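You operate a simulated robot arm through the tools that you are given. There is no shell and no other tool.

The job below is to be done with a simulated two-armed robot. You get a single attempt, and the scene is never put back.

Task
Take the lid off the white tub and lay it down on the table below the hopper.
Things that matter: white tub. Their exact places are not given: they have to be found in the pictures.

It is judged by the outcome, as a careful person would: the job done as asked, and still so three seconds after it is handed in. It fails if anything else is knocked over, pushed out of place, dropped, spilled or broken. A push-on lid holds only when it is set on centred and level and pressed home; a screw cap is set on level and turned clockwise until tight.

Robot
Two 6-joint arms with two-finger parallel grippers on one trunk, on a base that moves. Base frame: it is fixed to the floor where the robot stands at the start and does not move with it; the origin is under the middle of the robot, x ahead of it, y to its left, z up; the surface under the hand at the start is at about z = 0.85. Units: m, rad, N and s.
The left shoulder is at the start at [0.06, 0.187, 0.962], the right one opposite. With the tool pointing down near the work surface each hand reaches from about 0.26 to 0.62 m from the robot's upright axis, wherever it stands, measured 20 degrees to its own side. Payload 1.57 kg a hand.
The tool frame of a hand sits at the grasp point between the pads (the TCP): z along the fingers, y along the line on which they close. The tips reach 0.03 m beyond it. The gripper opens to 0.11 m. The fingers are 0.024 m wide and 0.012 m thick; the gripper's body (0.048 by 0.112 m) begins 0.078 m behind the TCP.
Orientation is that of the tool frame in the base frame, as a unit quaternion [w, x, y, z]. With the fingers straight down and closing along the base's y, the tool's x points along the base's -x, its y along +y and its z along -z.

Tools
- The arms move only by the tool drive_tool. It takes "left_rows", "right_rows" or both (then of equal length, played together; a hand with none holds still); each is a list of rows, each a list of 7 numbers: the shift along the tool's x, y, z in m, then the turn, a rotation vector about the tool's x, y, z in rad, then the closure in counts, from 0 (fully open) to 255 (shut). In form: [[x, y, z, wx, wy, wz, fingers], ...]. A call has 1 to 20 rows; each row shifts and turns the commanded pose from where the row before left it, along the tool's axes as they then stand. A row lasts 0.2 s, in which the tool goes at most 0.05 m and 0.15 rad; a call with a longer step from one row to the next is refused whole, and so is a gripper value outside its range. Where a pose cannot be reached the arm comes as near as it can. A force on the tool above 40 N (or 10 N above the force at the start of the call, whichever is more), or a blocked arm, ends the call early, and 0.2 s more pass. The fingers move at their own pace (about 0.153 m/s each) and stop on an object; they squeeze with about 27 N. The grip force told is the motor's: it shows also when the fingers shut on nothing. Time passes only in rows, and 0.2 s behind the last, so rows that do not move let the fingers close. It gives the time, the measured TCP pose, the force on the tool (base axes), the opening and the grip force at its end, in the units of the frame above (readings bear some noise), with the torque about the TCP (base axes, N m) and any sound that the robot's microphone picked up.
- Cameras (640 x 400 px; columns grow to the right, rows downward): "scene" is now at [0.0264, 0.011, 1.5253]; the picture's right is [0.13, -0.99, 0.00], its down [-0.59, -0.08, -0.80] and it looks along [0.80, 0.11, -0.59] (base axes); focal length 261 px, centre (320, 200). "left" rides on the left gripper at [0.07, -0.016, -0.141] in its tool frame; the picture's right is [0.23, 0.97, 0.00], its down [-0.85, 0.20, -0.48] and it looks along [-0.47, 0.11, 0.88] (tool axes); focal length 222 px, centre (320, 200). "right" rides on the right gripper at [0.07, 0.016, -0.141] in its tool frame; the picture's right is [-0.23, 0.97, 0.00], its down [-0.86, -0.20, -0.48] and it looks along [-0.47, -0.11, 0.88] (tool axes); focal length 222 px, centre (320, 200).
- capture(camera): a new picture of that camera. No time passes.
- slide_trunk(by): slides the trunk up (or, below 0, down) by that many m; the arms and the scene camera ride with it, the base frame stays. It gives what a move gives, with no picture.
- base_move(legs): drives the robot by 1 to 6 legs, each [ahead, left, turn to the left] in m, m and rad, along the robot's own axes; the way and the turn of a leg run together, so that a leg with both is an arc; at most 1.5 m and 3.142 rad a leg. The arms and the cameras ride along, it lands a little off, and it stops where it bumps. It gives what a move gives.
- head_to(pan, tilt): turns the head with the scene camera to pan (to the left, within 1.501 rad either way) and tilt (down, from -0.506 to 1.204), counted from straight ahead of the robot. It gives what a move gives.
- point_at(camera, pixels): for up to 12 pixels [column, row] of the newest picture of that camera ("zoom" is the newest enlarged one), the place [x, y, z] in the base frame of the surface seen there, good to about 0.002 m. No time passes.
- enlarge(camera, box): a new picture of the part [left, top, right, bottom] of that camera's present view, enlarged. No time passes.
- job_done(): hands the job in; it is judged then, once.

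Unless the task says otherwise, let go and move clear before handing in.

The tools are called after "Emit:" by a JSON object that holds its "api" and its "payload". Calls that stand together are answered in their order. drive_tool: Moves the arms, as the interface text tells. Its arguments: {"type":"object","properties":{"left_rows":{"type":"array"},"right_rows":{"type":"array"}},"required":[]} The other tools are called the same way: slide_trunk (by) moves the trunk up or down; base_move (legs) drives the base; head_to (pan, tilt) turns the head that bears the scene camera; capture (camera) takes a picture; point_at (camera, pixels) gives the place of the surface under pixels of a picture; enlarge (camera, box) takes an enlarged picture of a part of a camera's view; job_done () hands the job in.

At the start:

```text
t: 0.0
left_tool_pos: [0.4223, 0.2408, 1.1905]
left_ee_rot: [0.0, 0.0, 1.0, 0.0]
left_force: [-0.4, 0.0, -0.1]
left_moment: [-0.01, 0.01, -0.02]
left_width: 0.1102
left_finger_force: 0.1
right_tool_pos: [0.466, -0.119, 1.1418]
right_ee_rot: [0.0, 0.001, 1.0, 0.0]
right_force: [0.0, -0.5, -0.1]
right_moment: [-0.01, -0.02, -0.02]
right_width: 0.1103
right_finger_force: 0.0
trunk travel left (down, up): [-0.59, 0.4]
robot x, y, heading: [-0.0006, -0.0022, 0.001]
head pan, tilt (commanded): [0.134, 0.637]
```

scene: 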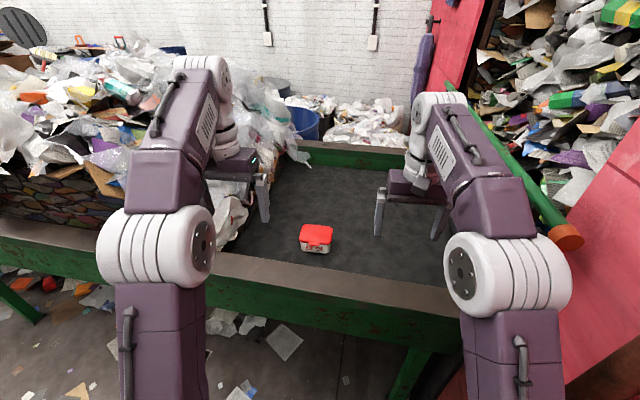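
right: 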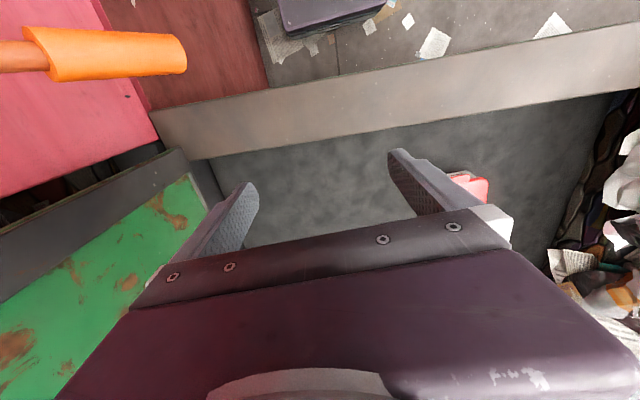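
left: 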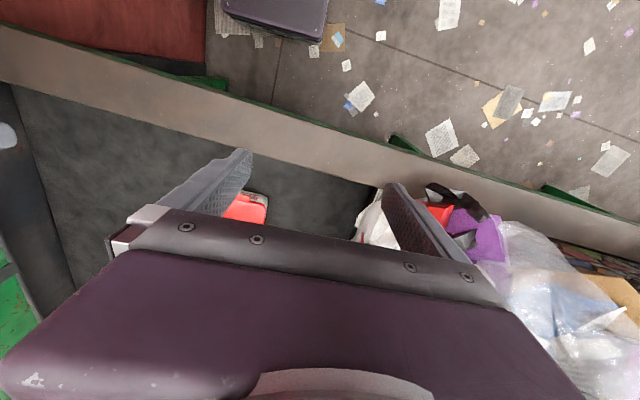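

The scene picture shows a small white tub with a red lid near pixel (316, 238) on a dark surface. The hopper isn't obvious yet, so I'll enlarge the tub and measure it first.

Emit:
{"api": "enlarge", "payload": {"camera": "scene", "box": [270, 200, 370, 270]}}

Emit:
{"api": "point_at", "payload": {"camera": "scene", "pixels": [[316, 233], [316, 243], [302, 240], [331, 241], [315, 225], [340, 200], [270, 250], [400, 260], [316, 262], [360, 150], [540, 210], [470, 20]]}}

```text
5.71 times, centred on (320, 235) of scene
```

zoom: 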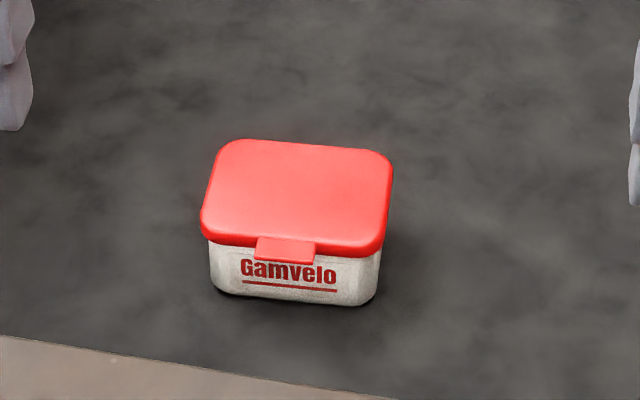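

```text
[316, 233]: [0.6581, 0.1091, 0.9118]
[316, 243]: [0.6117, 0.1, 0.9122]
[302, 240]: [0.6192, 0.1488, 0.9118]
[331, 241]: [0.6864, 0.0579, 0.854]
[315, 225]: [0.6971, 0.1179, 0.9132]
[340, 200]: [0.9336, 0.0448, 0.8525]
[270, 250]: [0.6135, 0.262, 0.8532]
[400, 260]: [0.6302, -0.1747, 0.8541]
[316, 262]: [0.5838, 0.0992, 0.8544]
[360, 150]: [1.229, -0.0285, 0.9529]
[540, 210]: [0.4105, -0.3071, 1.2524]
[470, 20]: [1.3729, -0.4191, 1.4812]
```

The tub's lid top is at z≈0.912 and the table at about 0.853, and the lid has a tab on its near side. Next I'll turn the head to find the hopper.

Emit:
{"api": "head_to", "payload": {"pan": -0.8, "tilt": 0.3}}

Emit:
{"api": "capture", "payload": {"camera": "scene"}}

Emit:
{"api": "head_to", "payload": {"pan": 0.9, "tilt": 0.3}}

Emit:
{"api": "capture", "payload": {"camera": "scene"}}

Emit:
{"api": "head_to", "payload": {"pan": 0.1, "tilt": -0.1}}

Emit:
{"api": "capture", "payload": {"camera": "scene"}}

```text
t: 1.2
left_tool_pos: [0.4217, 0.242, 1.1904]
left_ee_rot: [-0.001, 0.0, 1.0, 0.0]
left_force: [1.1, -0.9, 0.0]
left_moment: [0.0, -0.01, 0.0]
left_width: 0.1101
left_finger_force: 0.0
right_tool_pos: [0.4645, -0.1173, 1.1424]
right_ee_rot: [0.0, 0.0, 1.0, 0.0]
right_force: [0.6, -0.1, 0.7]
right_moment: [0.03, 0.02, 0.03]
right_width: 0.1099
right_finger_force: 0.1
trunk travel left (down, up): [-0.59, 0.4]
robot x, y, heading: [-0.0007, -0.0023, -0.0]
head pan, tilt (commanded): [-0.799, 0.3]
```

```text
taken
```

scene: 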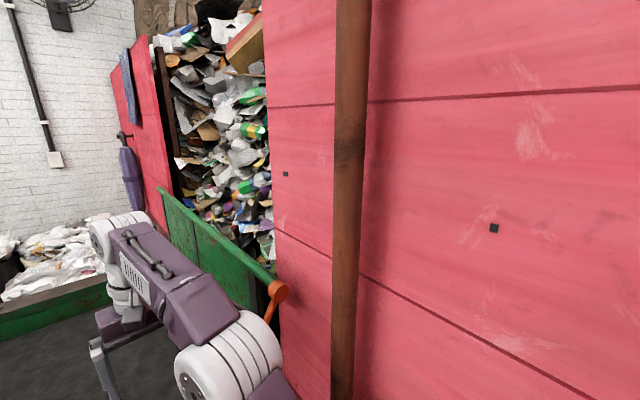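

```text
t: 3.0
left_tool_pos: [0.4216, 0.2413, 1.1908]
left_ee_rot: [-0.001, 0.0, 1.0, 0.0]
left_force: [-0.5, 0.1, 1.0]
left_moment: [0.01, -0.03, -0.03]
left_width: 0.1101
left_finger_force: 0.0
right_tool_pos: [0.4646, -0.1195, 1.1411]
right_ee_rot: [0.0, 0.0, 1.0, 0.0]
right_force: [-0.2, -0.6, -0.4]
right_moment: [-0.02, -0.04, -0.01]
right_width: 0.1101
right_finger_force: 0.2
trunk travel left (down, up): [-0.59, 0.4]
robot x, y, heading: [0.0031, 0.0002, 0.005]
head pan, tilt (commanded): [0.901, 0.3]
```

```text
taken
```

scene: 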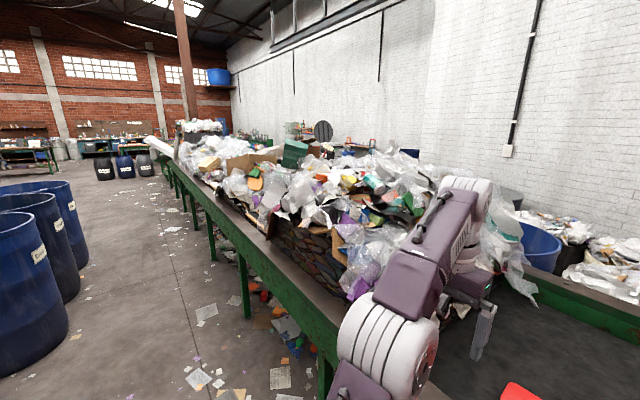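

```text
t: 4.1
left_tool_pos: [0.4224, 0.2399, 1.1899]
left_ee_rot: [0.0, 0.0, 1.0, 0.0]
left_force: [-0.4, -0.8, 0.0]
left_moment: [-0.04, 0.01, -0.01]
left_width: 0.11
left_finger_force: 0.1
right_tool_pos: [0.4638, -0.1179, 1.142]
right_ee_rot: [-0.001, 0.0, 1.0, -0.001]
right_force: [-0.5, 0.1, -0.7]
right_moment: [0.01, 0.03, 0.03]
right_width: 0.1099
right_finger_force: 0.1
trunk travel left (down, up): [-0.59, 0.4]
robot x, y, heading: [-0.0029, 0.0004, 0.0]
head pan, tilt (commanded): [0.099, -0.099]
```

```text
taken
```

scene: 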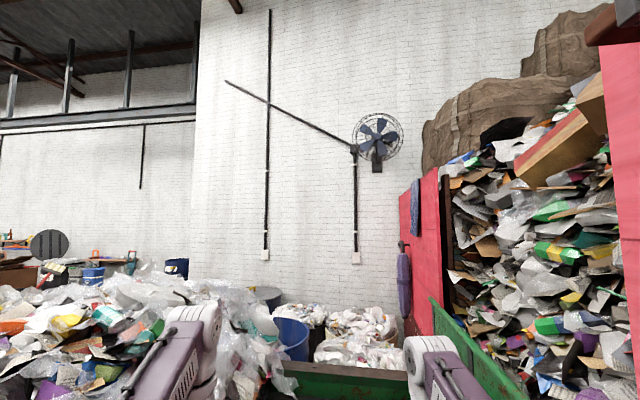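

The red container on the right, full of waste and with a green apron, is the hopper, and the dark surface at its foot is the sorting table the tub stands on. I'll turn the head back down and measure the lid's corners closely.

Emit:
{"api": "head_to", "payload": {"pan": 0.1, "tilt": 0.8}}

Emit:
{"api": "capture", "payload": {"camera": "scene"}}

```text
t: 5.3
left_tool_pos: [0.4222, 0.2412, 1.1915]
left_ee_rot: [0.0, 0.0, 1.0, 0.0]
left_force: [-0.1, -0.9, 0.3]
left_moment: [-0.03, -0.01, 0.01]
left_width: 0.1101
left_finger_force: 0.0
right_tool_pos: [0.465, -0.1183, 1.1428]
right_ee_rot: [0.001, 0.0, 1.0, 0.0]
right_force: [-1.2, -0.1, -0.6]
right_moment: [0.05, -0.01, 0.02]
right_width: 0.11
right_finger_force: 0.0
trunk travel left (down, up): [-0.59, 0.4]
robot x, y, heading: [0.0005, 0.0006, 0.006]
head pan, tilt (commanded): [0.099, 0.799]
```

```text
taken
```

scene: 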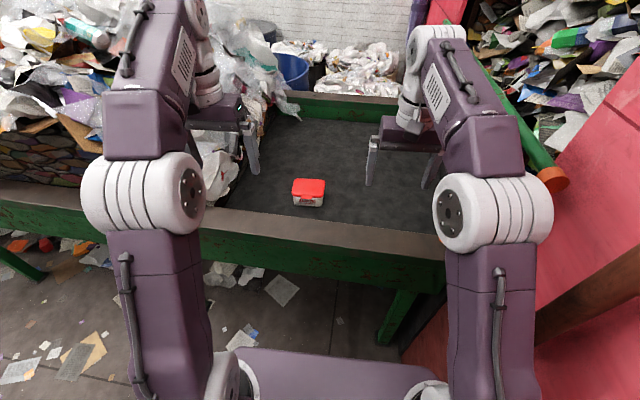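

Emit:
{"api": "enlarge", "payload": {"camera": "scene", "box": [284, 168, 332, 198]}}

Emit:
{"api": "enlarge", "payload": {"camera": "scene", "box": [284, 172, 334, 212]}}

```text
13.33 times, centred on (308, 183) of scene
```

zoom: 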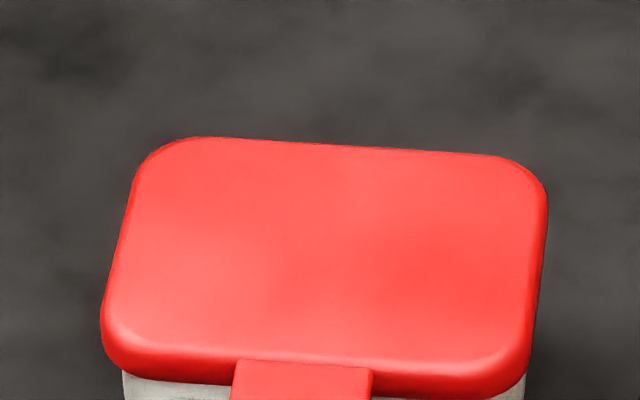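

```text
10.00 times, centred on (309, 192) of scene
```

zoom: 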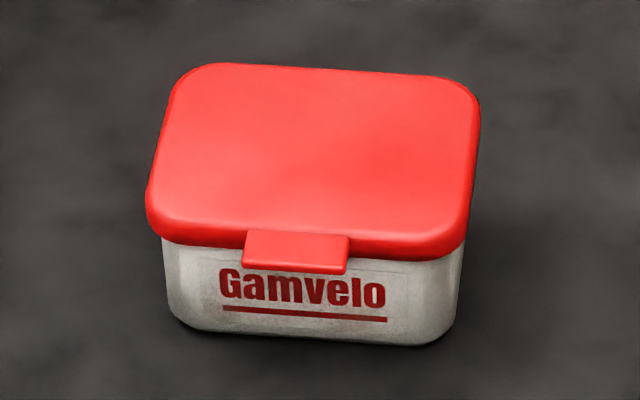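

Emit:
{"api": "point_at", "payload": {"camera": "zoom", "pixels": [[165, 130], [479, 130], [315, 72], [310, 225], [250, 235], [347, 240], [240, 268], [344, 271], [300, 250], [155, 200], [465, 215], [300, 320]]}}

Emit:
{"api": "point_at", "payload": {"camera": "zoom", "pixels": [[200, 228], [420, 245], [180, 240], [450, 255], [190, 310], [430, 335], [220, 66], [430, 78], [160, 245], [462, 262], [200, 250], [420, 265]]}}

```text
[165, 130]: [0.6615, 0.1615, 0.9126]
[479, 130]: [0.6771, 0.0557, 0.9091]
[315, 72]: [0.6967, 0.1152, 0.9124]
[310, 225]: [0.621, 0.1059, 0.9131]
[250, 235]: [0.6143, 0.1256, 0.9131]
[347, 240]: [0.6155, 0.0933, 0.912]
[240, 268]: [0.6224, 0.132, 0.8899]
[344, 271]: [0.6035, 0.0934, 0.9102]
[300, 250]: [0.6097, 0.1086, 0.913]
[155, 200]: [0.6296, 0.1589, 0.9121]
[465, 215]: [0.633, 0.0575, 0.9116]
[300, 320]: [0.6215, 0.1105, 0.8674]
```

```text
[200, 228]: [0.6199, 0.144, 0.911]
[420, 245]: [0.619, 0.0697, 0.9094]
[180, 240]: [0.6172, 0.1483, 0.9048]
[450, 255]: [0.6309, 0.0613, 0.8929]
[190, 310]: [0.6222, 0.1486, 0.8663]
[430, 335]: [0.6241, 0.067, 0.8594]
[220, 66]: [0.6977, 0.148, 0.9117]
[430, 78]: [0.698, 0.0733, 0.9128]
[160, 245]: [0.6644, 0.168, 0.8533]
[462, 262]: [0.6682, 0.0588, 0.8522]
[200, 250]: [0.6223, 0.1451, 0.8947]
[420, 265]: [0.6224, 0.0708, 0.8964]
```

The lid spans about x 0.617–0.699 and y 0.057–0.162 with its top at 0.9125, and the near tab reaches to x≈0.603. That is just beyond arm reach, so I'll measure the table's front edge and the robot's own base before driving closer.

Emit:
{"api": "point_at", "payload": {"camera": "scene", "pixels": [[320, 352], [320, 390], [240, 365], [320, 226], [320, 238], [320, 248], [320, 255], [320, 275], [320, 285], [320, 320], [230, 215], [420, 235]]}}

Emit:
{"api": "enlarge", "payload": {"camera": "scene", "box": [180, 130, 460, 310]}}

```text
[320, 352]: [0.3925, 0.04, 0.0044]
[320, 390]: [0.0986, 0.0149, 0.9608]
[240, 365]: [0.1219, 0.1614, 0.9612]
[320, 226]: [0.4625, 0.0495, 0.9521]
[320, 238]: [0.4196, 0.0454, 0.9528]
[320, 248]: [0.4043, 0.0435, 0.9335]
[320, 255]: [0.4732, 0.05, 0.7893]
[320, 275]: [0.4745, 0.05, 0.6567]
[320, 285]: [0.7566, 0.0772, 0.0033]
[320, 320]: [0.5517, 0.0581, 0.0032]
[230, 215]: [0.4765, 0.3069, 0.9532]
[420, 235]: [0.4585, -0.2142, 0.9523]
```

```text
2.22 times, centred on (320, 220) of scene
```

zoom: 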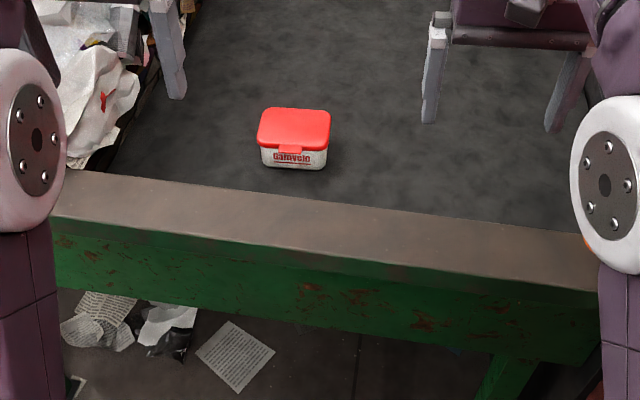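

The table has a raised wooden rim at z≈0.952 running from x≈0.40 to about 0.50, and its bed is at 0.853. Before driving forward I'll look straight down at my base and measure the rubbish pile on the left that my arm might meet.

Emit:
{"api": "point_at", "payload": {"camera": "scene", "pixels": [[222, 160], [215, 190], [240, 165], [250, 125], [260, 105], [232, 95], [268, 90], [290, 70], [210, 145], [240, 40], [70, 110], [60, 160]]}}

Emit:
{"api": "head_to", "payload": {"pan": 0.0, "tilt": 1.204}}

Emit:
{"api": "capture", "payload": {"camera": "scene"}}

```text
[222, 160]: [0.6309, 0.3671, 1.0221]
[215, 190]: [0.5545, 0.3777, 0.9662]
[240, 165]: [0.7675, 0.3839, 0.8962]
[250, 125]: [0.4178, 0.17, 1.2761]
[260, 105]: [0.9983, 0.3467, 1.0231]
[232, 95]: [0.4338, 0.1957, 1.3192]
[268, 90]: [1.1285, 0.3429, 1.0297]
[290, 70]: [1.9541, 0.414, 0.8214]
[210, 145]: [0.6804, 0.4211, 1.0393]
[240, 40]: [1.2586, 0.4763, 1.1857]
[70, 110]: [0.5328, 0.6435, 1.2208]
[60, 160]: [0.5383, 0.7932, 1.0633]
```

```text
t: 6.2
left_tool_pos: [0.4219, 0.2417, 1.1901]
left_ee_rot: [-0.001, 0.0, 1.0, 0.0]
left_force: [-0.6, -0.6, -0.5]
left_moment: [-0.01, 0.0, -0.01]
left_width: 0.1101
left_finger_force: 0.0
right_tool_pos: [0.4646, -0.1174, 1.1412]
right_ee_rot: [0.0, 0.0, 1.0, 0.0]
right_force: [0.0, -0.5, 0.7]
right_moment: [-0.01, 0.02, 0.02]
right_width: 0.11
right_finger_force: 0.1
trunk travel left (down, up): [-0.59, 0.4]
robot x, y, heading: [-0.0006, -0.0018, 0.001]
head pan, tilt (commanded): [0.0, 1.201]
```

```text
taken
```

scene: 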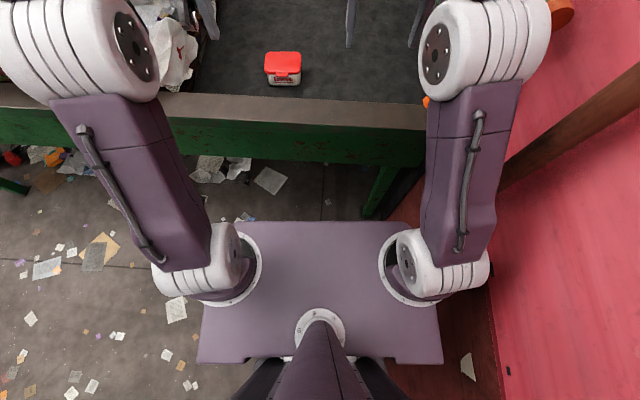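

The shoulder plate's front edge shows at about row 222 and the rim front at row 125. I'll measure the gap between them and how far out the elbows are.

Emit:
{"api": "point_at", "payload": {"camera": "scene", "pixels": [[320, 226], [320, 98], [320, 120], [320, 126], [300, 92], [80, 50], [20, 30], [490, 50], [205, 340], [438, 340], [320, 90], [545, 20]]}}

Emit:
{"api": "enlarge", "payload": {"camera": "scene", "box": [250, 40, 320, 100]}}

```text
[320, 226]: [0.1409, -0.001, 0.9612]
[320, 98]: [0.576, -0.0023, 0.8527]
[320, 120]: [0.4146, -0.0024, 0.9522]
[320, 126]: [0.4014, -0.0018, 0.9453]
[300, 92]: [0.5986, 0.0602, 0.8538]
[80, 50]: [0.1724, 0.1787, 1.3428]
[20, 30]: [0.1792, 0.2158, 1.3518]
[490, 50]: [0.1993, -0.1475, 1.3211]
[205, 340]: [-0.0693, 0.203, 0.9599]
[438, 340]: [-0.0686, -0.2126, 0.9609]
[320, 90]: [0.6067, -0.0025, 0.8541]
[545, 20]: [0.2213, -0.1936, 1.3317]
```

```text
6.67 times, centred on (285, 70) of scene
```

zoom: 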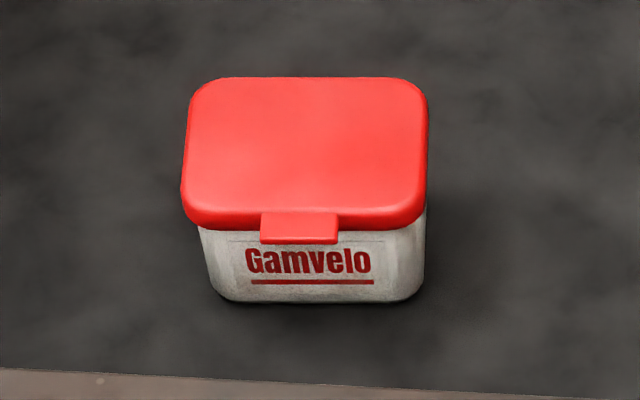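

The plate front is at x≈0.14 and the rim front at x≈0.40, so there is room to drive ahead about 0.15 and left about 0.08. That brings the tub into reach of both hands.

Emit:
{"api": "base_move", "payload": {"legs": [[0.08, 0.04, 0.0], [0.07, 0.04, 0.0]]}}

Emit:
{"api": "head_to", "payload": {"pan": 0.0, "tilt": 0.85}}

Emit:
{"api": "capture", "payload": {"camera": "scene"}}

```text
t: 7.9
left_tool_pos: [0.5708, 0.3221, 1.19]
left_ee_rot: [0.0, 0.0, 1.0, -0.001]
left_force: [1.1, 0.0, -0.6]
left_moment: [0.01, 0.02, 0.0]
left_width: 0.1101
left_finger_force: 0.0
right_tool_pos: [0.613, -0.0358, 1.1416]
right_ee_rot: [0.0, 0.001, 1.0, 0.0]
right_force: [0.0, -0.6, 0.1]
right_moment: [-0.07, 0.02, 0.03]
right_width: 0.11
right_finger_force: 0.2
trunk travel left (down, up): [-0.59, 0.4]
robot x, y, heading: [0.1468, 0.0792, 0.001]
head pan, tilt (commanded): [0.0, 1.201]
```

```text
t: 8.7
left_tool_pos: [0.5682, 0.3226, 1.1913]
left_ee_rot: [0.0, 0.0, 1.0, 0.0]
left_force: [0.9, 1.0, -0.7]
left_moment: [0.01, 0.0, 0.0]
left_width: 0.1101
left_finger_force: 0.0
right_tool_pos: [0.6119, -0.0361, 1.1423]
right_ee_rot: [0.0, -0.001, 1.0, 0.001]
right_force: [0.0, -0.5, 0.2]
right_moment: [0.03, -0.01, 0.0]
right_width: 0.11
right_finger_force: 0.2
trunk travel left (down, up): [-0.59, 0.4]
robot x, y, heading: [0.1461, 0.0791, -0.003]
head pan, tilt (commanded): [0.0, 0.85]
```

```text
taken
```

scene: 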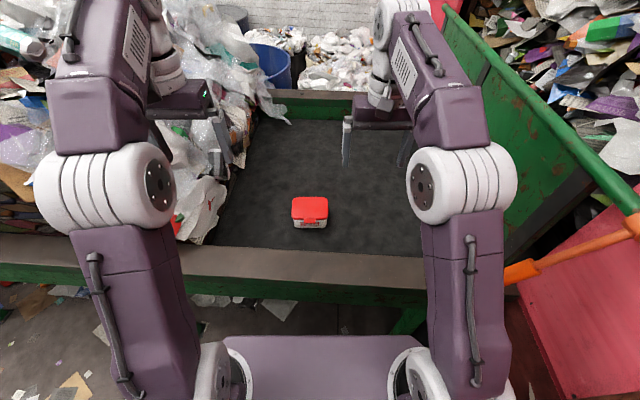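

The drive went as planned, with the robot now at (0.146, 0.079). The hopper's green apron and the orange-handled pole are on the right, so I'll measure those before swinging the right arm.

Emit:
{"api": "point_at", "payload": {"camera": "scene", "pixels": [[525, 110], [475, 65], [448, 15], [510, 190], [560, 130], [610, 190], [525, 270], [570, 255], [630, 225], [405, 180], [400, 240], [415, 270]]}}

Emit:
{"api": "enlarge", "payload": {"camera": "scene", "box": [275, 180, 347, 240]}}

Emit:
{"api": "capture", "payload": {"camera": "right"}}

```text
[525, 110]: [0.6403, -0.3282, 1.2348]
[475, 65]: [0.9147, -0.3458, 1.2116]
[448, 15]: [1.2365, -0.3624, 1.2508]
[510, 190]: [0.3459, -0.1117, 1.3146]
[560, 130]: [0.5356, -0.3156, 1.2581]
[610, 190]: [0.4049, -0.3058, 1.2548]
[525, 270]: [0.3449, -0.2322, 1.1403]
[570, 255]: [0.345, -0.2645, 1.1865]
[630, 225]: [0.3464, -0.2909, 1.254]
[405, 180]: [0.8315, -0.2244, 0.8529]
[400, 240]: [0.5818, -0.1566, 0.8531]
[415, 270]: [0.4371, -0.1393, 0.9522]
```

```text
6.67 times, centred on (311, 210) of scene
```

zoom: 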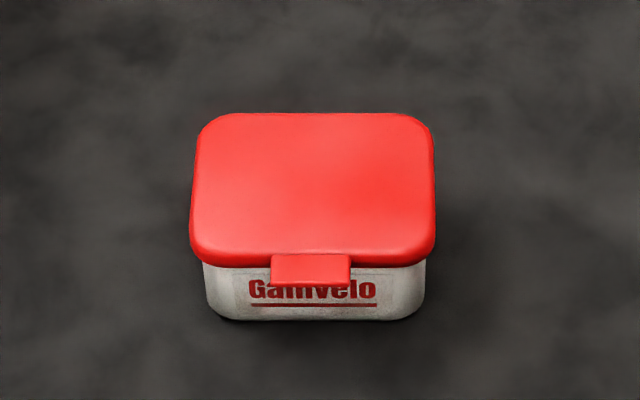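

```text
taken
```

right: 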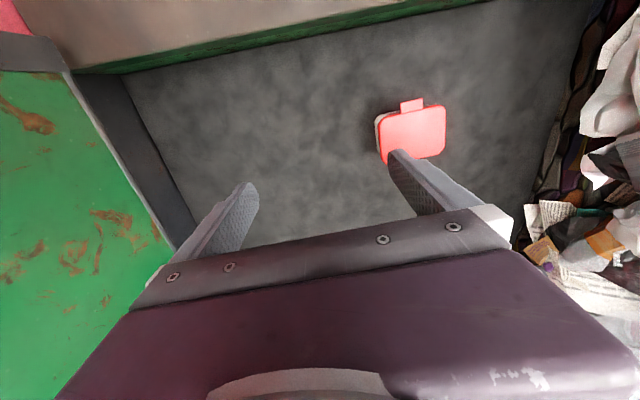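

The apron's top bar runs at y≈-0.31 and z≈1.25, which leaves about 0.29 m of free table to the right of the tub. I plan to have the right hand clamp the tub body from that side, under the lid, while the left hand lifts the lid from above. I'll start by turning the right hand 90° about its own axis, high up.

Emit:
{"api": "drive_tool", "payload": {"right_rows": [[0, 0, 0, 0, 0, 0.1428, 0], [0, 0, 0, 0, 0, 0.1428, 0], [0, 0, 0, 0, 0, 0.1428, 0], [0, 0, 0, 0, 0, 0.1428, 0], [0, 0, 0, 0, 0, 0.1428, 0], [0, 0, 0, 0, 0, 0.1428, 0], [0, 0, 0, 0, 0, 0.1428, 0], [0, 0, 0, 0, 0, 0.1428, 0], [0, 0, 0, 0, 0, 0.1428, 0], [0, 0, 0, 0, 0, 0.1428, 0], [0, 0, 0, 0, 0, 0.1428, 0]]}}

Emit:
{"api": "capture", "payload": {"camera": "scene"}}

Emit:
{"api": "capture", "payload": {"camera": "right"}}

```text
t: 11.1
left_tool_pos: [0.569, 0.3222, 1.1911]
left_ee_rot: [0.0, 0.0, 1.0, 0.0]
left_force: [0.5, 0.6, -0.4]
left_moment: [-0.02, 0.0, 0.02]
left_width: 0.1098
left_finger_force: 0.0
right_tool_pos: [0.6117, -0.0378, 1.143]
right_ee_rot: [0.0, 0.707, 0.707, -0.001]
right_force: [-0.6, 0.1, 0.3]
right_moment: [0.03, 0.01, 0.0]
right_width: 0.1103
right_finger_force: 0.0
trunk travel left (down, up): [-0.59, 0.4]
robot x, y, heading: [0.1423, 0.0796, 0.003]
head pan, tilt (commanded): [0.0, 0.85]
```

```text
taken
```

scene: 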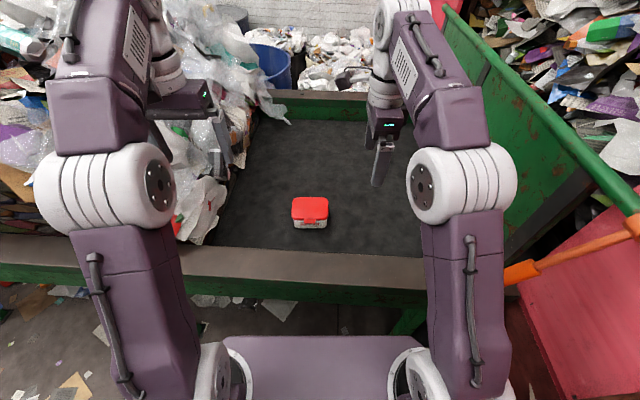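

```text
taken
```

right: 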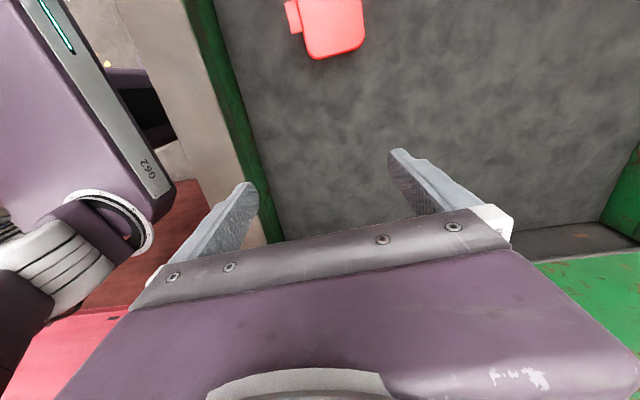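

The turn worked and the right hand now closes along x. Next I'll shift it over above the tub and tilt it 75° so the fingers point left (+y) and slightly down, still well above everything.

Emit:
{"api": "drive_tool", "payload": {"right_rows": [[0.033, 0.013, 0, 0, 0, 0, 0], [0.033, 0.013, 0, 0, 0, 0, 0], [0.033, 0.013, 0, 0, 0, 0, 0], [0, 0, 0, 0, 0.1454, 0, 0], [0, 0, 0, 0, 0.1454, 0, 0], [0, 0, 0, 0, 0.1454, 0, 0], [0, 0, 0, 0, 0.1454, 0, 0], [0, 0, 0, 0, 0.1454, 0, 0]]}}

Emit:
{"api": "capture", "payload": {"camera": "scene"}}

Emit:
{"api": "capture", "payload": {"camera": "right"}}

```text
t: 12.9
left_tool_pos: [0.5689, 0.3216, 1.1903]
left_ee_rot: [0.0, -0.001, 1.0, 0.0]
left_force: [0.1, -0.6, 0.0]
left_moment: [0.02, -0.01, -0.04]
left_width: 0.1101
left_finger_force: 0.0
right_tool_pos: [0.6267, 0.0536, 1.1218]
right_ee_rot: [-0.252, 0.66, 0.661, 0.253]
right_force: [0.5, -1.0, -0.6]
right_moment: [0.03, -0.01, -0.01]
right_width: 0.1101
right_finger_force: 0.1
right hand out of reach, approached as far as the arm can: row 2, 3
trunk travel left (down, up): [-0.59, 0.4]
robot x, y, heading: [0.1505, 0.0803, -0.003]
head pan, tilt (commanded): [0.0, 0.85]
```

```text
taken
```

scene: 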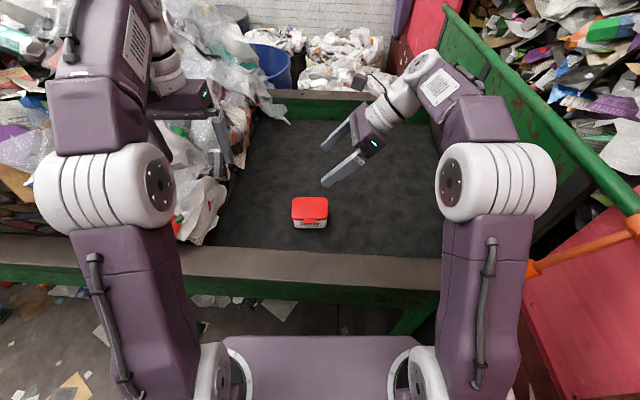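

```text
taken
```

right: 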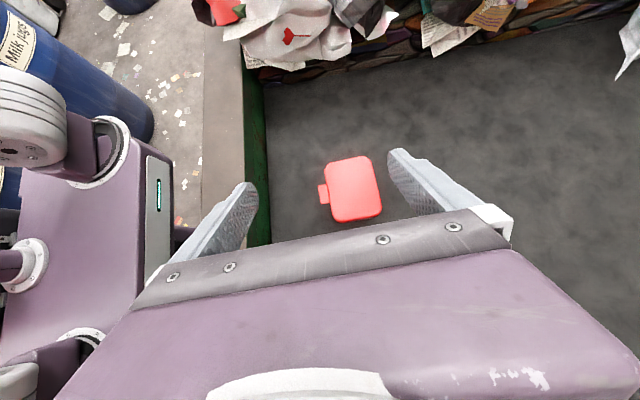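

The hand tilted 42° as commanded, but it stopped short in x because of reach (now x=0.627). The wrist now appears near the apron at about pixel (440, 80), so I'll measure that clearance.

Emit:
{"api": "point_at", "payload": {"camera": "scene", "pixels": [[400, 95], [420, 68], [440, 95], [462, 90], [470, 115], [500, 90], [452, 50], [545, 180], [430, 145], [520, 225], [440, 125], [480, 75]]}}

Emit:
{"api": "enlarge", "payload": {"camera": "scene", "box": [300, 20, 560, 200]}}

```text
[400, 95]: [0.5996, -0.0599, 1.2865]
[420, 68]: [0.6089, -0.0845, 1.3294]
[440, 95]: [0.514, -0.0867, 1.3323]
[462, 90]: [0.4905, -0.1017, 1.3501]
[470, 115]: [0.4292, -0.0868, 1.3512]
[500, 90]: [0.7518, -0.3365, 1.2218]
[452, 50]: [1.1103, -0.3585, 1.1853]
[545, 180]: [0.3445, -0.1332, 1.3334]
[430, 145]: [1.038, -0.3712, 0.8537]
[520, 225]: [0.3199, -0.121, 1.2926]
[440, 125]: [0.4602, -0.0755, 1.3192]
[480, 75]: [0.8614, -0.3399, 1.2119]
```

```text
2.22 times, centred on (430, 110) of scene
```

zoom: 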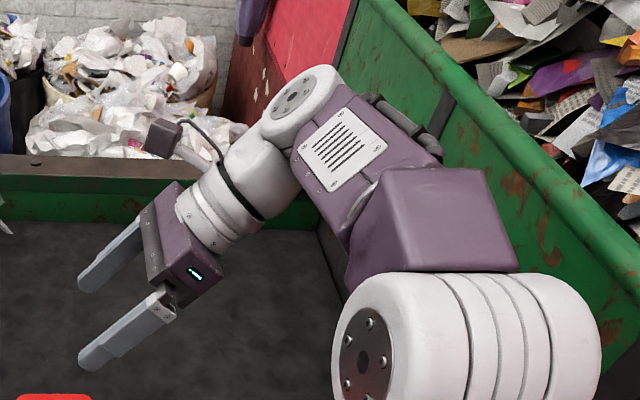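

The wrist has ample clearance (its surface is near y≈-0.08 while the apron is at -0.34). I'll finish the tilt to 75°.

Emit:
{"api": "drive_tool", "payload": {"right_rows": [[0, 0, 0, 0, 0.1458, 0, 0], [0, 0, 0, 0, 0.1458, 0, 0], [0, 0, 0, 0, 0.1458, 0, 0], [0, 0, 0, 0, 0.1458, 0, 0]]}}

Emit:
{"api": "capture", "payload": {"camera": "scene"}}

Emit:
{"api": "capture", "payload": {"camera": "right"}}

```text
t: 13.9
left_tool_pos: [0.5712, 0.3218, 1.1908]
left_ee_rot: [0.0, 0.0, 1.0, 0.0]
left_force: [-0.1, 0.6, 1.2]
left_moment: [0.01, 0.02, 0.01]
left_width: 0.1099
left_finger_force: 0.0
right_tool_pos: [0.6284, 0.0528, 1.1219]
right_ee_rot: [-0.431, 0.561, 0.56, 0.431]
right_force: [0.3, -1.4, 0.4]
right_moment: [0.01, -0.03, 0.05]
right_width: 0.1102
right_finger_force: 0.0
trunk travel left (down, up): [-0.59, 0.4]
robot x, y, heading: [0.1458, 0.0829, 0.001]
head pan, tilt (commanded): [0.0, 0.85]
```

```text
taken
```

scene: 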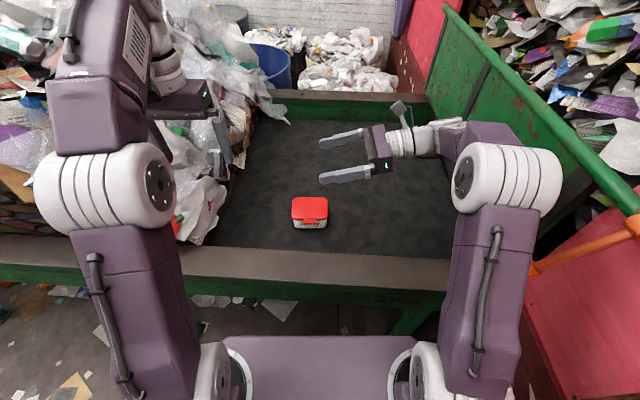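

```text
taken
```

right: 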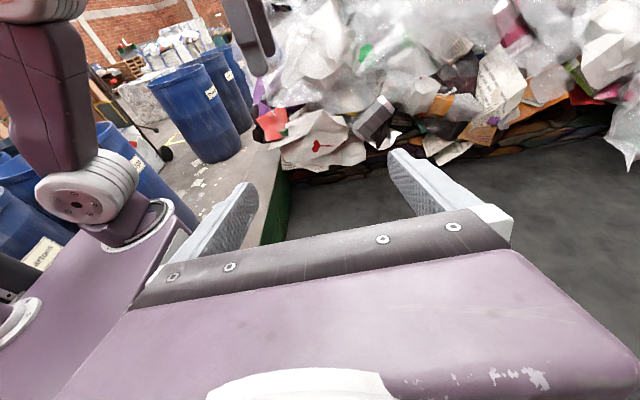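

The tilt reads 75° as wanted, and the arm is clear of the orange handle. I'll lower the right hand partway, to about z=1.0 directly over the tub with the fingers straddling it in x.

Emit:
{"api": "drive_tool", "payload": {"right_rows": [[-0.0363, 0.01, 0.019, 0, 0, 0, 0], [-0.0363, 0.01, 0.019, 0, 0, 0, 0], [-0.0363, 0.01, 0.019, 0, 0, 0, 0]]}}

Emit:
{"api": "capture", "payload": {"camera": "scene"}}

Emit:
{"api": "capture", "payload": {"camera": "right"}}

Emit:
{"api": "capture", "payload": {"camera": "left"}}

```text
t: 14.7
left_tool_pos: [0.57, 0.3231, 1.1915]
left_ee_rot: [0.0, 0.0, 1.0, 0.0]
left_force: [0.0, 0.0, 0.7]
left_moment: [0.01, 0.0, -0.01]
left_width: 0.1097
left_finger_force: 0.0
right_tool_pos: [0.6602, 0.0795, 1.0002]
right_ee_rot: [-0.431, 0.561, 0.561, 0.431]
right_force: [-0.1, -0.5, 0.4]
right_moment: [0.02, -0.04, 0.03]
right_width: 0.11
right_finger_force: 0.1
trunk travel left (down, up): [-0.59, 0.4]
robot x, y, heading: [0.1485, 0.0832, 0.001]
head pan, tilt (commanded): [0.0, 0.85]
```

```text
taken
```

scene: 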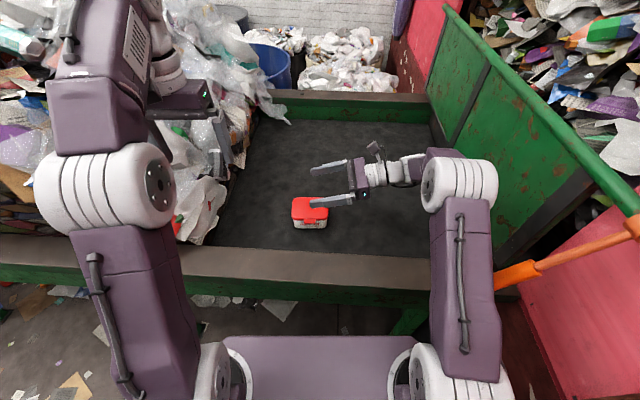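

```text
taken
```

right: 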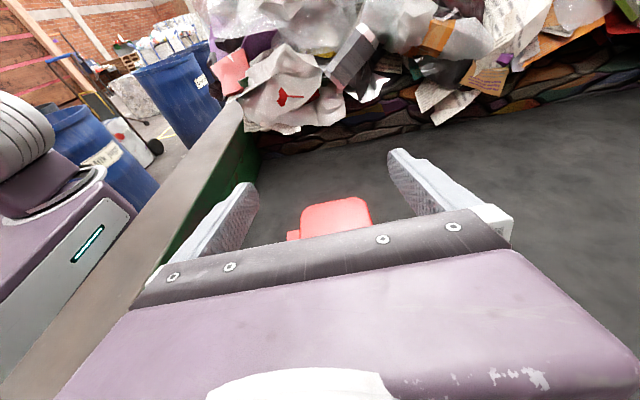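

```text
taken
```

left: 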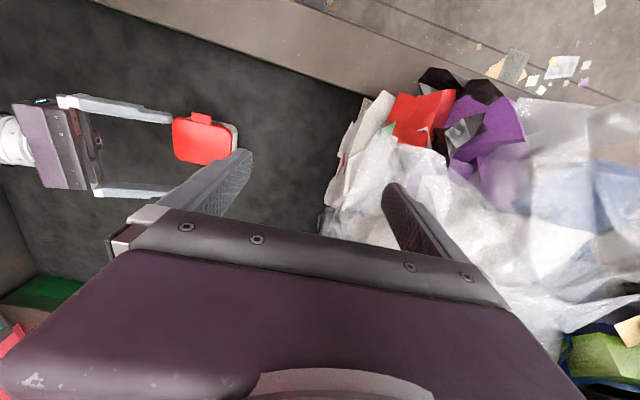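

The hand is at (0.660, 0.0795, 1.000) and straddles the tub. The left camera sees the lid at about pixels (170–240, 110–165), so I'll enlarge that to measure the skirt and the far edge.

Emit:
{"api": "enlarge", "payload": {"camera": "left", "box": [150, 90, 262, 170]}}

```text
5.00 times, centred on (206, 130) of left
```

zoom: 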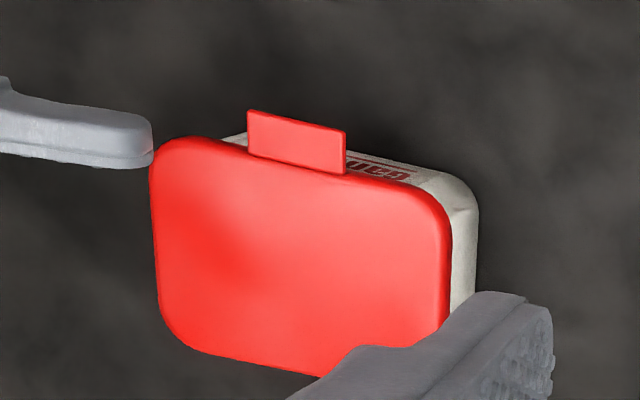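

Emit:
{"api": "point_at", "payload": {"camera": "zoom", "pixels": [[200, 345], [265, 365], [160, 300], [155, 230], [448, 250], [460, 250], [460, 290], [446, 300], [250, 130], [340, 145], [290, 155], [300, 250]]}}

Emit:
{"api": "point_at", "payload": {"camera": "zoom", "pixels": [[455, 230], [470, 230], [453, 260], [453, 295], [450, 215], [230, 145], [400, 178], [445, 178], [150, 170], [444, 280], [438, 310], [300, 372]]}}

```text
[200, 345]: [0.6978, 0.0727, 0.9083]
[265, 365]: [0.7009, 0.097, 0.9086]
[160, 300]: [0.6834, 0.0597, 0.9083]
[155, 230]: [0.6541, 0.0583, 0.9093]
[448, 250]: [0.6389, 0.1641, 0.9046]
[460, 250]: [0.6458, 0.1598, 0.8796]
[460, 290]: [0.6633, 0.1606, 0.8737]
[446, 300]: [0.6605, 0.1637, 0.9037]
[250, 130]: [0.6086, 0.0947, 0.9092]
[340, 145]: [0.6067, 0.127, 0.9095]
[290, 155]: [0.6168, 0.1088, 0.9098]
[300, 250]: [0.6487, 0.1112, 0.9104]
```

```text
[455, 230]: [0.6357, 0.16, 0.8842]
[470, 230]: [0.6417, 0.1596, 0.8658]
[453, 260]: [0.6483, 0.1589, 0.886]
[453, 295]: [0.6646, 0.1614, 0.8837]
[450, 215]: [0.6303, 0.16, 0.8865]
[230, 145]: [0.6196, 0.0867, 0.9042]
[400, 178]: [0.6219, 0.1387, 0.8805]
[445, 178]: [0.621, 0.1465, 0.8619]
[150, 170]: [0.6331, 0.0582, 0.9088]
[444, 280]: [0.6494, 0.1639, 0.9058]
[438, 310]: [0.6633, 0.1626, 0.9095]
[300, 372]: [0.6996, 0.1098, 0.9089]
```

The lid measures x 0.617–0.701, y 0.0575–0.164, centre about (0.659, 0.1107), and the body sits about 4–5 mm inside it all round. I'll lower the right hand to z≈0.94 and check its finger alignment.

Emit:
{"api": "drive_tool", "payload": {"right_rows": [[-0.0287, -0.0005, 0.009, 0, 0, 0, 0], [-0.0287, -0.0005, 0.009, 0, 0, 0, 0], [0, 0, 0, 0, 0, 0, 0]]}}

Emit:
{"api": "enlarge", "payload": {"camera": "scene", "box": [280, 150, 440, 250]}}

Emit:
{"api": "enlarge", "payload": {"camera": "left", "box": [0, 60, 260, 220]}}

```text
t: 15.5
left_tool_pos: [0.5686, 0.3211, 1.1918]
left_ee_rot: [0.0, 0.001, 1.0, 0.001]
left_force: [-0.2, 0.8, 0.4]
left_moment: [-0.03, -0.03, -0.01]
left_width: 0.1098
left_finger_force: 0.1
right_tool_pos: [0.656, 0.0823, 0.9401]
right_ee_rot: [-0.43, 0.561, 0.561, 0.43]
right_force: [-0.1, -0.1, -0.3]
right_moment: [-0.01, 0.0, -0.05]
right_width: 0.1099
right_finger_force: 0.0
trunk travel left (down, up): [-0.59, 0.4]
robot x, y, heading: [0.1455, 0.0829, -0.001]
head pan, tilt (commanded): [0.0, 0.85]
```

```text
4.00 times, centred on (360, 200) of scene
```

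zoom: 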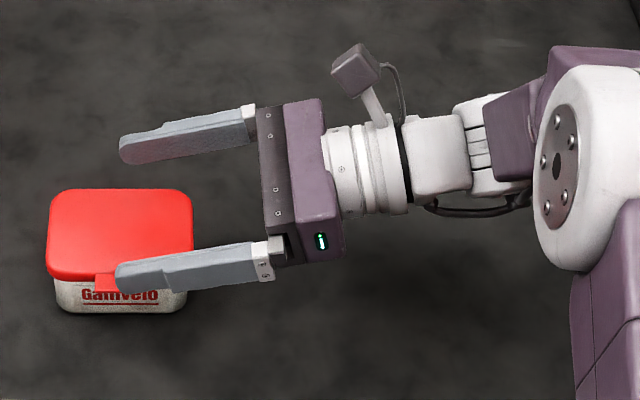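

```text
2.46 times, centred on (130, 140) of left
```

zoom: 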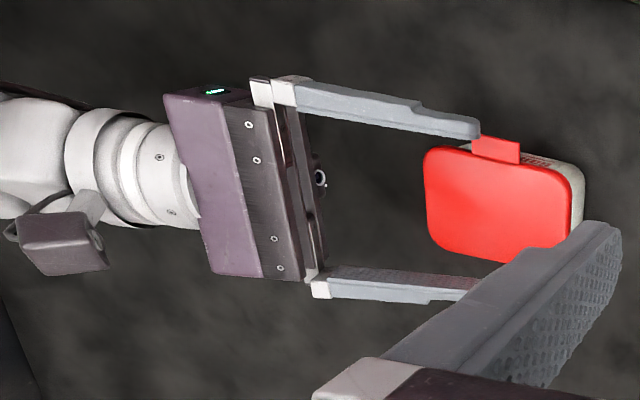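

The front fingertip at pixel (120, 275) of the scene zoom overlaps the tab in y, so a straight descent could catch it. I'll measure the fingers' faces, then back the hand off to the right before lowering.

Emit:
{"api": "point_at", "payload": {"camera": "zoom", "pixels": [[390, 102], [390, 112], [390, 122], [390, 127], [380, 278], [380, 284], [380, 292], [380, 299], [478, 125], [440, 118], [440, 132], [320, 178]]}}

Emit:
{"api": "drive_tool", "payload": {"right_rows": [[-0.0067, 0.0, -0.0251, 0, 0, 0, 0], [0, 0, 0, 0, 0, 0, 0]]}}

Emit:
{"api": "enlarge", "payload": {"camera": "left", "box": [0, 60, 260, 220]}}

```text
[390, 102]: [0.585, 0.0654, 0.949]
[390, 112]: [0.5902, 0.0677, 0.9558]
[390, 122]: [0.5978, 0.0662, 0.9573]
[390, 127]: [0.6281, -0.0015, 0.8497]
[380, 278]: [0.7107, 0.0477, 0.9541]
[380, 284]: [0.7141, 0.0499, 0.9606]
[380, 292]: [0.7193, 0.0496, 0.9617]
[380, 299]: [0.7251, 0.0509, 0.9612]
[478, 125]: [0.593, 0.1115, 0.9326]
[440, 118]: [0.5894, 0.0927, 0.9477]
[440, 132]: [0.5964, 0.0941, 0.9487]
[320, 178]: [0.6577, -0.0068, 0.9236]
```

```text
t: 16.1
left_tool_pos: [0.5688, 0.3229, 1.1912]
left_ee_rot: [0.0, 0.0, 1.0, -0.001]
left_force: [0.6, -0.4, -0.2]
left_moment: [-0.01, -0.02, 0.0]
left_width: 0.1105
left_finger_force: 0.1
right_tool_pos: [0.6564, 0.0592, 0.9407]
right_ee_rot: [-0.431, 0.561, 0.561, 0.43]
right_force: [0.3, -0.1, -0.2]
right_moment: [0.02, 0.01, -0.01]
right_width: 0.11
right_finger_force: 0.0
trunk travel left (down, up): [-0.59, 0.4]
robot x, y, heading: [0.1446, 0.0802, -0.003]
head pan, tilt (commanded): [0.0, 0.85]
```

```text
2.46 times, centred on (130, 140) of left
```

zoom: 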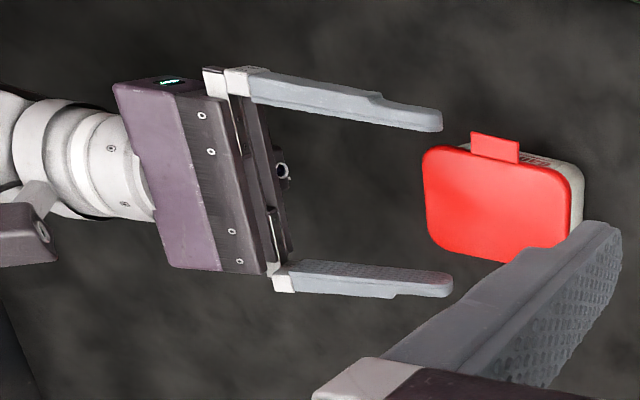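

The fingers' inner faces are at x≈0.599 and 0.711, giving a centre of 0.655, so I'll shift +3 mm to centre on the tub. I'll lower to grasp height beside the tab and check the picture before sliding in.

Emit:
{"api": "drive_tool", "payload": {"right_rows": [[-0.0208, 0.001, 0.0056, 0, 0, 0, 0], [-0.0208, 0.001, 0.0056, 0, 0, 0, 0], [-0.0208, 0.001, 0.0056, 0, 0, 0, 0], [0, 0, 0, 0, 0, 0, 0]]}}

Emit:
{"api": "enlarge", "payload": {"camera": "left", "box": [0, 60, 260, 220]}}

Emit:
{"api": "enlarge", "payload": {"camera": "scene", "box": [280, 150, 440, 250]}}

```text
t: 17.1
left_tool_pos: [0.569, 0.3224, 1.1919]
left_ee_rot: [0.0, 0.0, 1.0, -0.001]
left_force: [1.1, 0.3, 0.3]
left_moment: [0.02, -0.03, 0.01]
left_width: 0.1098
left_finger_force: 0.1
right_tool_pos: [0.6582, 0.0572, 0.8771]
right_ee_rot: [-0.43, 0.561, 0.562, 0.43]
right_force: [0.4, 0.6, 0.7]
right_moment: [0.02, 0.0, 0.04]
right_width: 0.1101
right_finger_force: 0.0
trunk travel left (down, up): [-0.59, 0.4]
robot x, y, heading: [0.1463, 0.08, -0.001]
head pan, tilt (commanded): [0.0, 0.85]
```

```text
2.46 times, centred on (130, 140) of left
```

zoom: 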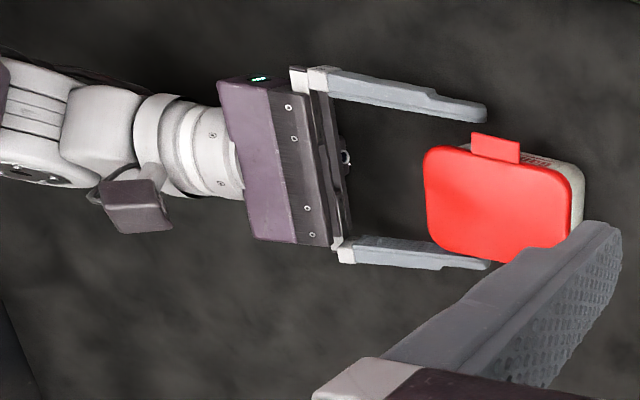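

```text
4.00 times, centred on (360, 200) of scene
```

zoom: 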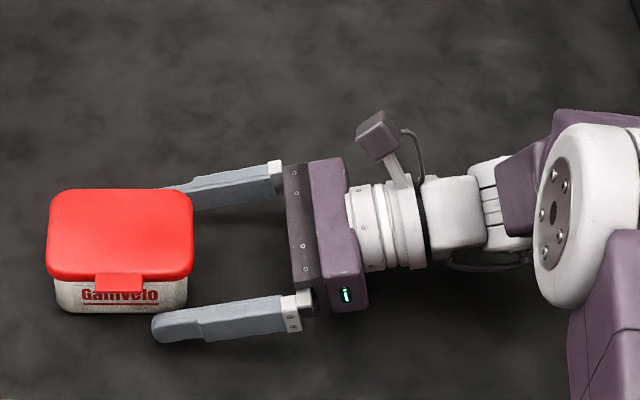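

The fingers sit at body height on both sides of the tub, with the front fingertip at pixel (155, 328) well below the tab. I'll check the skirt's lower edge height, then slide in.

Emit:
{"api": "point_at", "payload": {"camera": "zoom", "pixels": [[65, 276], [65, 280], [65, 284], [70, 290], [165, 274], [165, 278], [165, 282], [165, 288], [200, 318], [200, 330], [250, 300], [250, 185]]}}

Emit:
{"api": "drive_tool", "payload": {"right_rows": [[0.0028, 0.0, 0.0106, 0, 0, 0, 0], [0.0029, 0.0, 0.0107, 0, 0, 0, 0], [0, 0, 0, 0, 0, 0, 0]]}}

Emit:
{"api": "enlarge", "payload": {"camera": "left", "box": [0, 60, 260, 220]}}

Emit:
{"api": "enlarge", "payload": {"camera": "scene", "box": [280, 170, 376, 230]}}

```text
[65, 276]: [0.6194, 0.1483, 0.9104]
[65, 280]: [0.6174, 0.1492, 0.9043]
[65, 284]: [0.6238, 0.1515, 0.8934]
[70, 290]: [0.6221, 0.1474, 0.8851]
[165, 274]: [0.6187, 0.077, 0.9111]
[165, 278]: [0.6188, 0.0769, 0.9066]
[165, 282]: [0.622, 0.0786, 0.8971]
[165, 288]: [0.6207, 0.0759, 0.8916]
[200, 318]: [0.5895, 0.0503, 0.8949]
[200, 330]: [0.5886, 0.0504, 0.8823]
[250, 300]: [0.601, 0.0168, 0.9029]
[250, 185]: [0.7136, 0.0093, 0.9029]
```

```text
t: 17.9
left_tool_pos: [0.5697, 0.3215, 1.1918]
left_ee_rot: [0.001, 0.0, 1.0, 0.001]
left_force: [-0.6, 0.6, 0.3]
left_moment: [-0.01, 0.01, -0.01]
left_width: 0.1099
left_finger_force: 0.0
right_tool_pos: [0.659, 0.0795, 0.8757]
right_ee_rot: [-0.431, 0.56, 0.561, 0.43]
right_force: [0.6, 0.7, -0.1]
right_moment: [0.0, 0.01, 0.01]
right_width: 0.1101
right_finger_force: 0.0
trunk travel left (down, up): [-0.59, 0.4]
robot x, y, heading: [0.1451, 0.0777, 0.004]
head pan, tilt (commanded): [0.0, 0.85]
```

```text
2.46 times, centred on (130, 140) of left
```

zoom: 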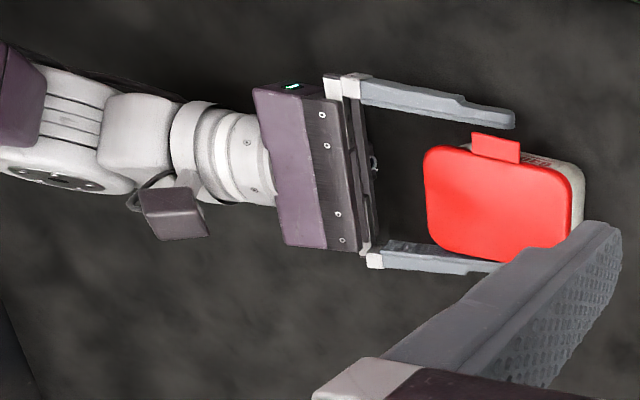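

```text
6.67 times, centred on (328, 200) of scene
```

zoom: 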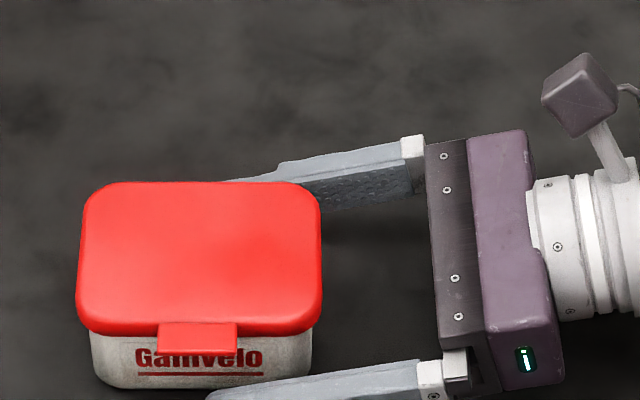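

The slide-in went freely, and the skirt's bottom edge is at about 0.903 with my finger tops at about 0.895, so the fingers sit clear beneath the lid. I'll close partway first to check the centring.

Emit:
{"api": "drive_tool", "payload": {"right_rows": [[0, 0, 0, 0, 0, 0, 30], [0, 0, 0, 0, 0, 0, 55], [0, 0, 0, 0, 0, 0, 65], [0, 0, 0, 0, 0, 0, 65]]}}

Emit:
{"api": "enlarge", "payload": {"camera": "left", "box": [100, 80, 262, 180]}}

Emit:
{"api": "enlarge", "payload": {"camera": "scene", "box": [280, 170, 376, 230]}}

```text
t: 18.9
left_tool_pos: [0.5689, 0.321, 1.191]
left_ee_rot: [0.0, 0.0, 1.0, 0.0]
left_force: [0.3, 0.1, -0.2]
left_moment: [0.0, 0.0, 0.02]
left_width: 0.1098
left_finger_force: 0.1
right_tool_pos: [0.6581, 0.0795, 0.876]
right_ee_rot: [-0.431, 0.56, 0.561, 0.431]
right_force: [0.3, 0.2, -0.2]
right_moment: [0.0, 0.02, -0.01]
right_width: 0.0819
right_finger_force: 0.1
trunk travel left (down, up): [-0.59, 0.4]
robot x, y, heading: [0.1469, 0.0815, 0.001]
head pan, tilt (commanded): [0.0, 0.85]
```

```text
3.95 times, centred on (181, 130) of left
```

zoom: 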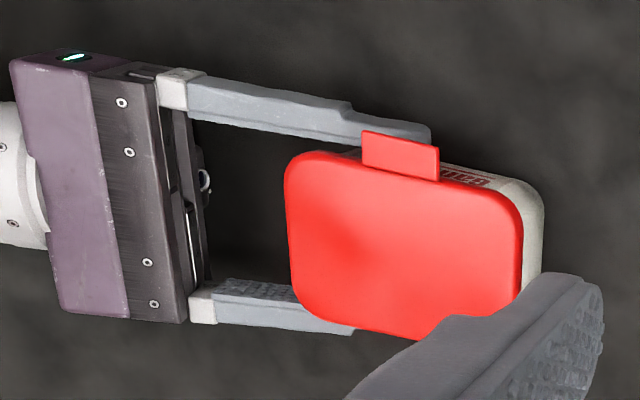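

```text
6.67 times, centred on (328, 200) of scene
```

zoom: 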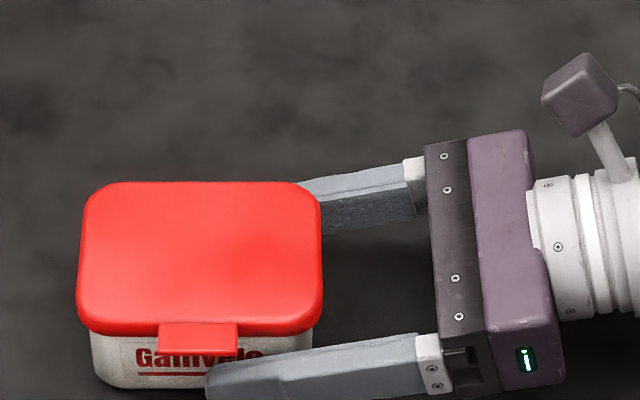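

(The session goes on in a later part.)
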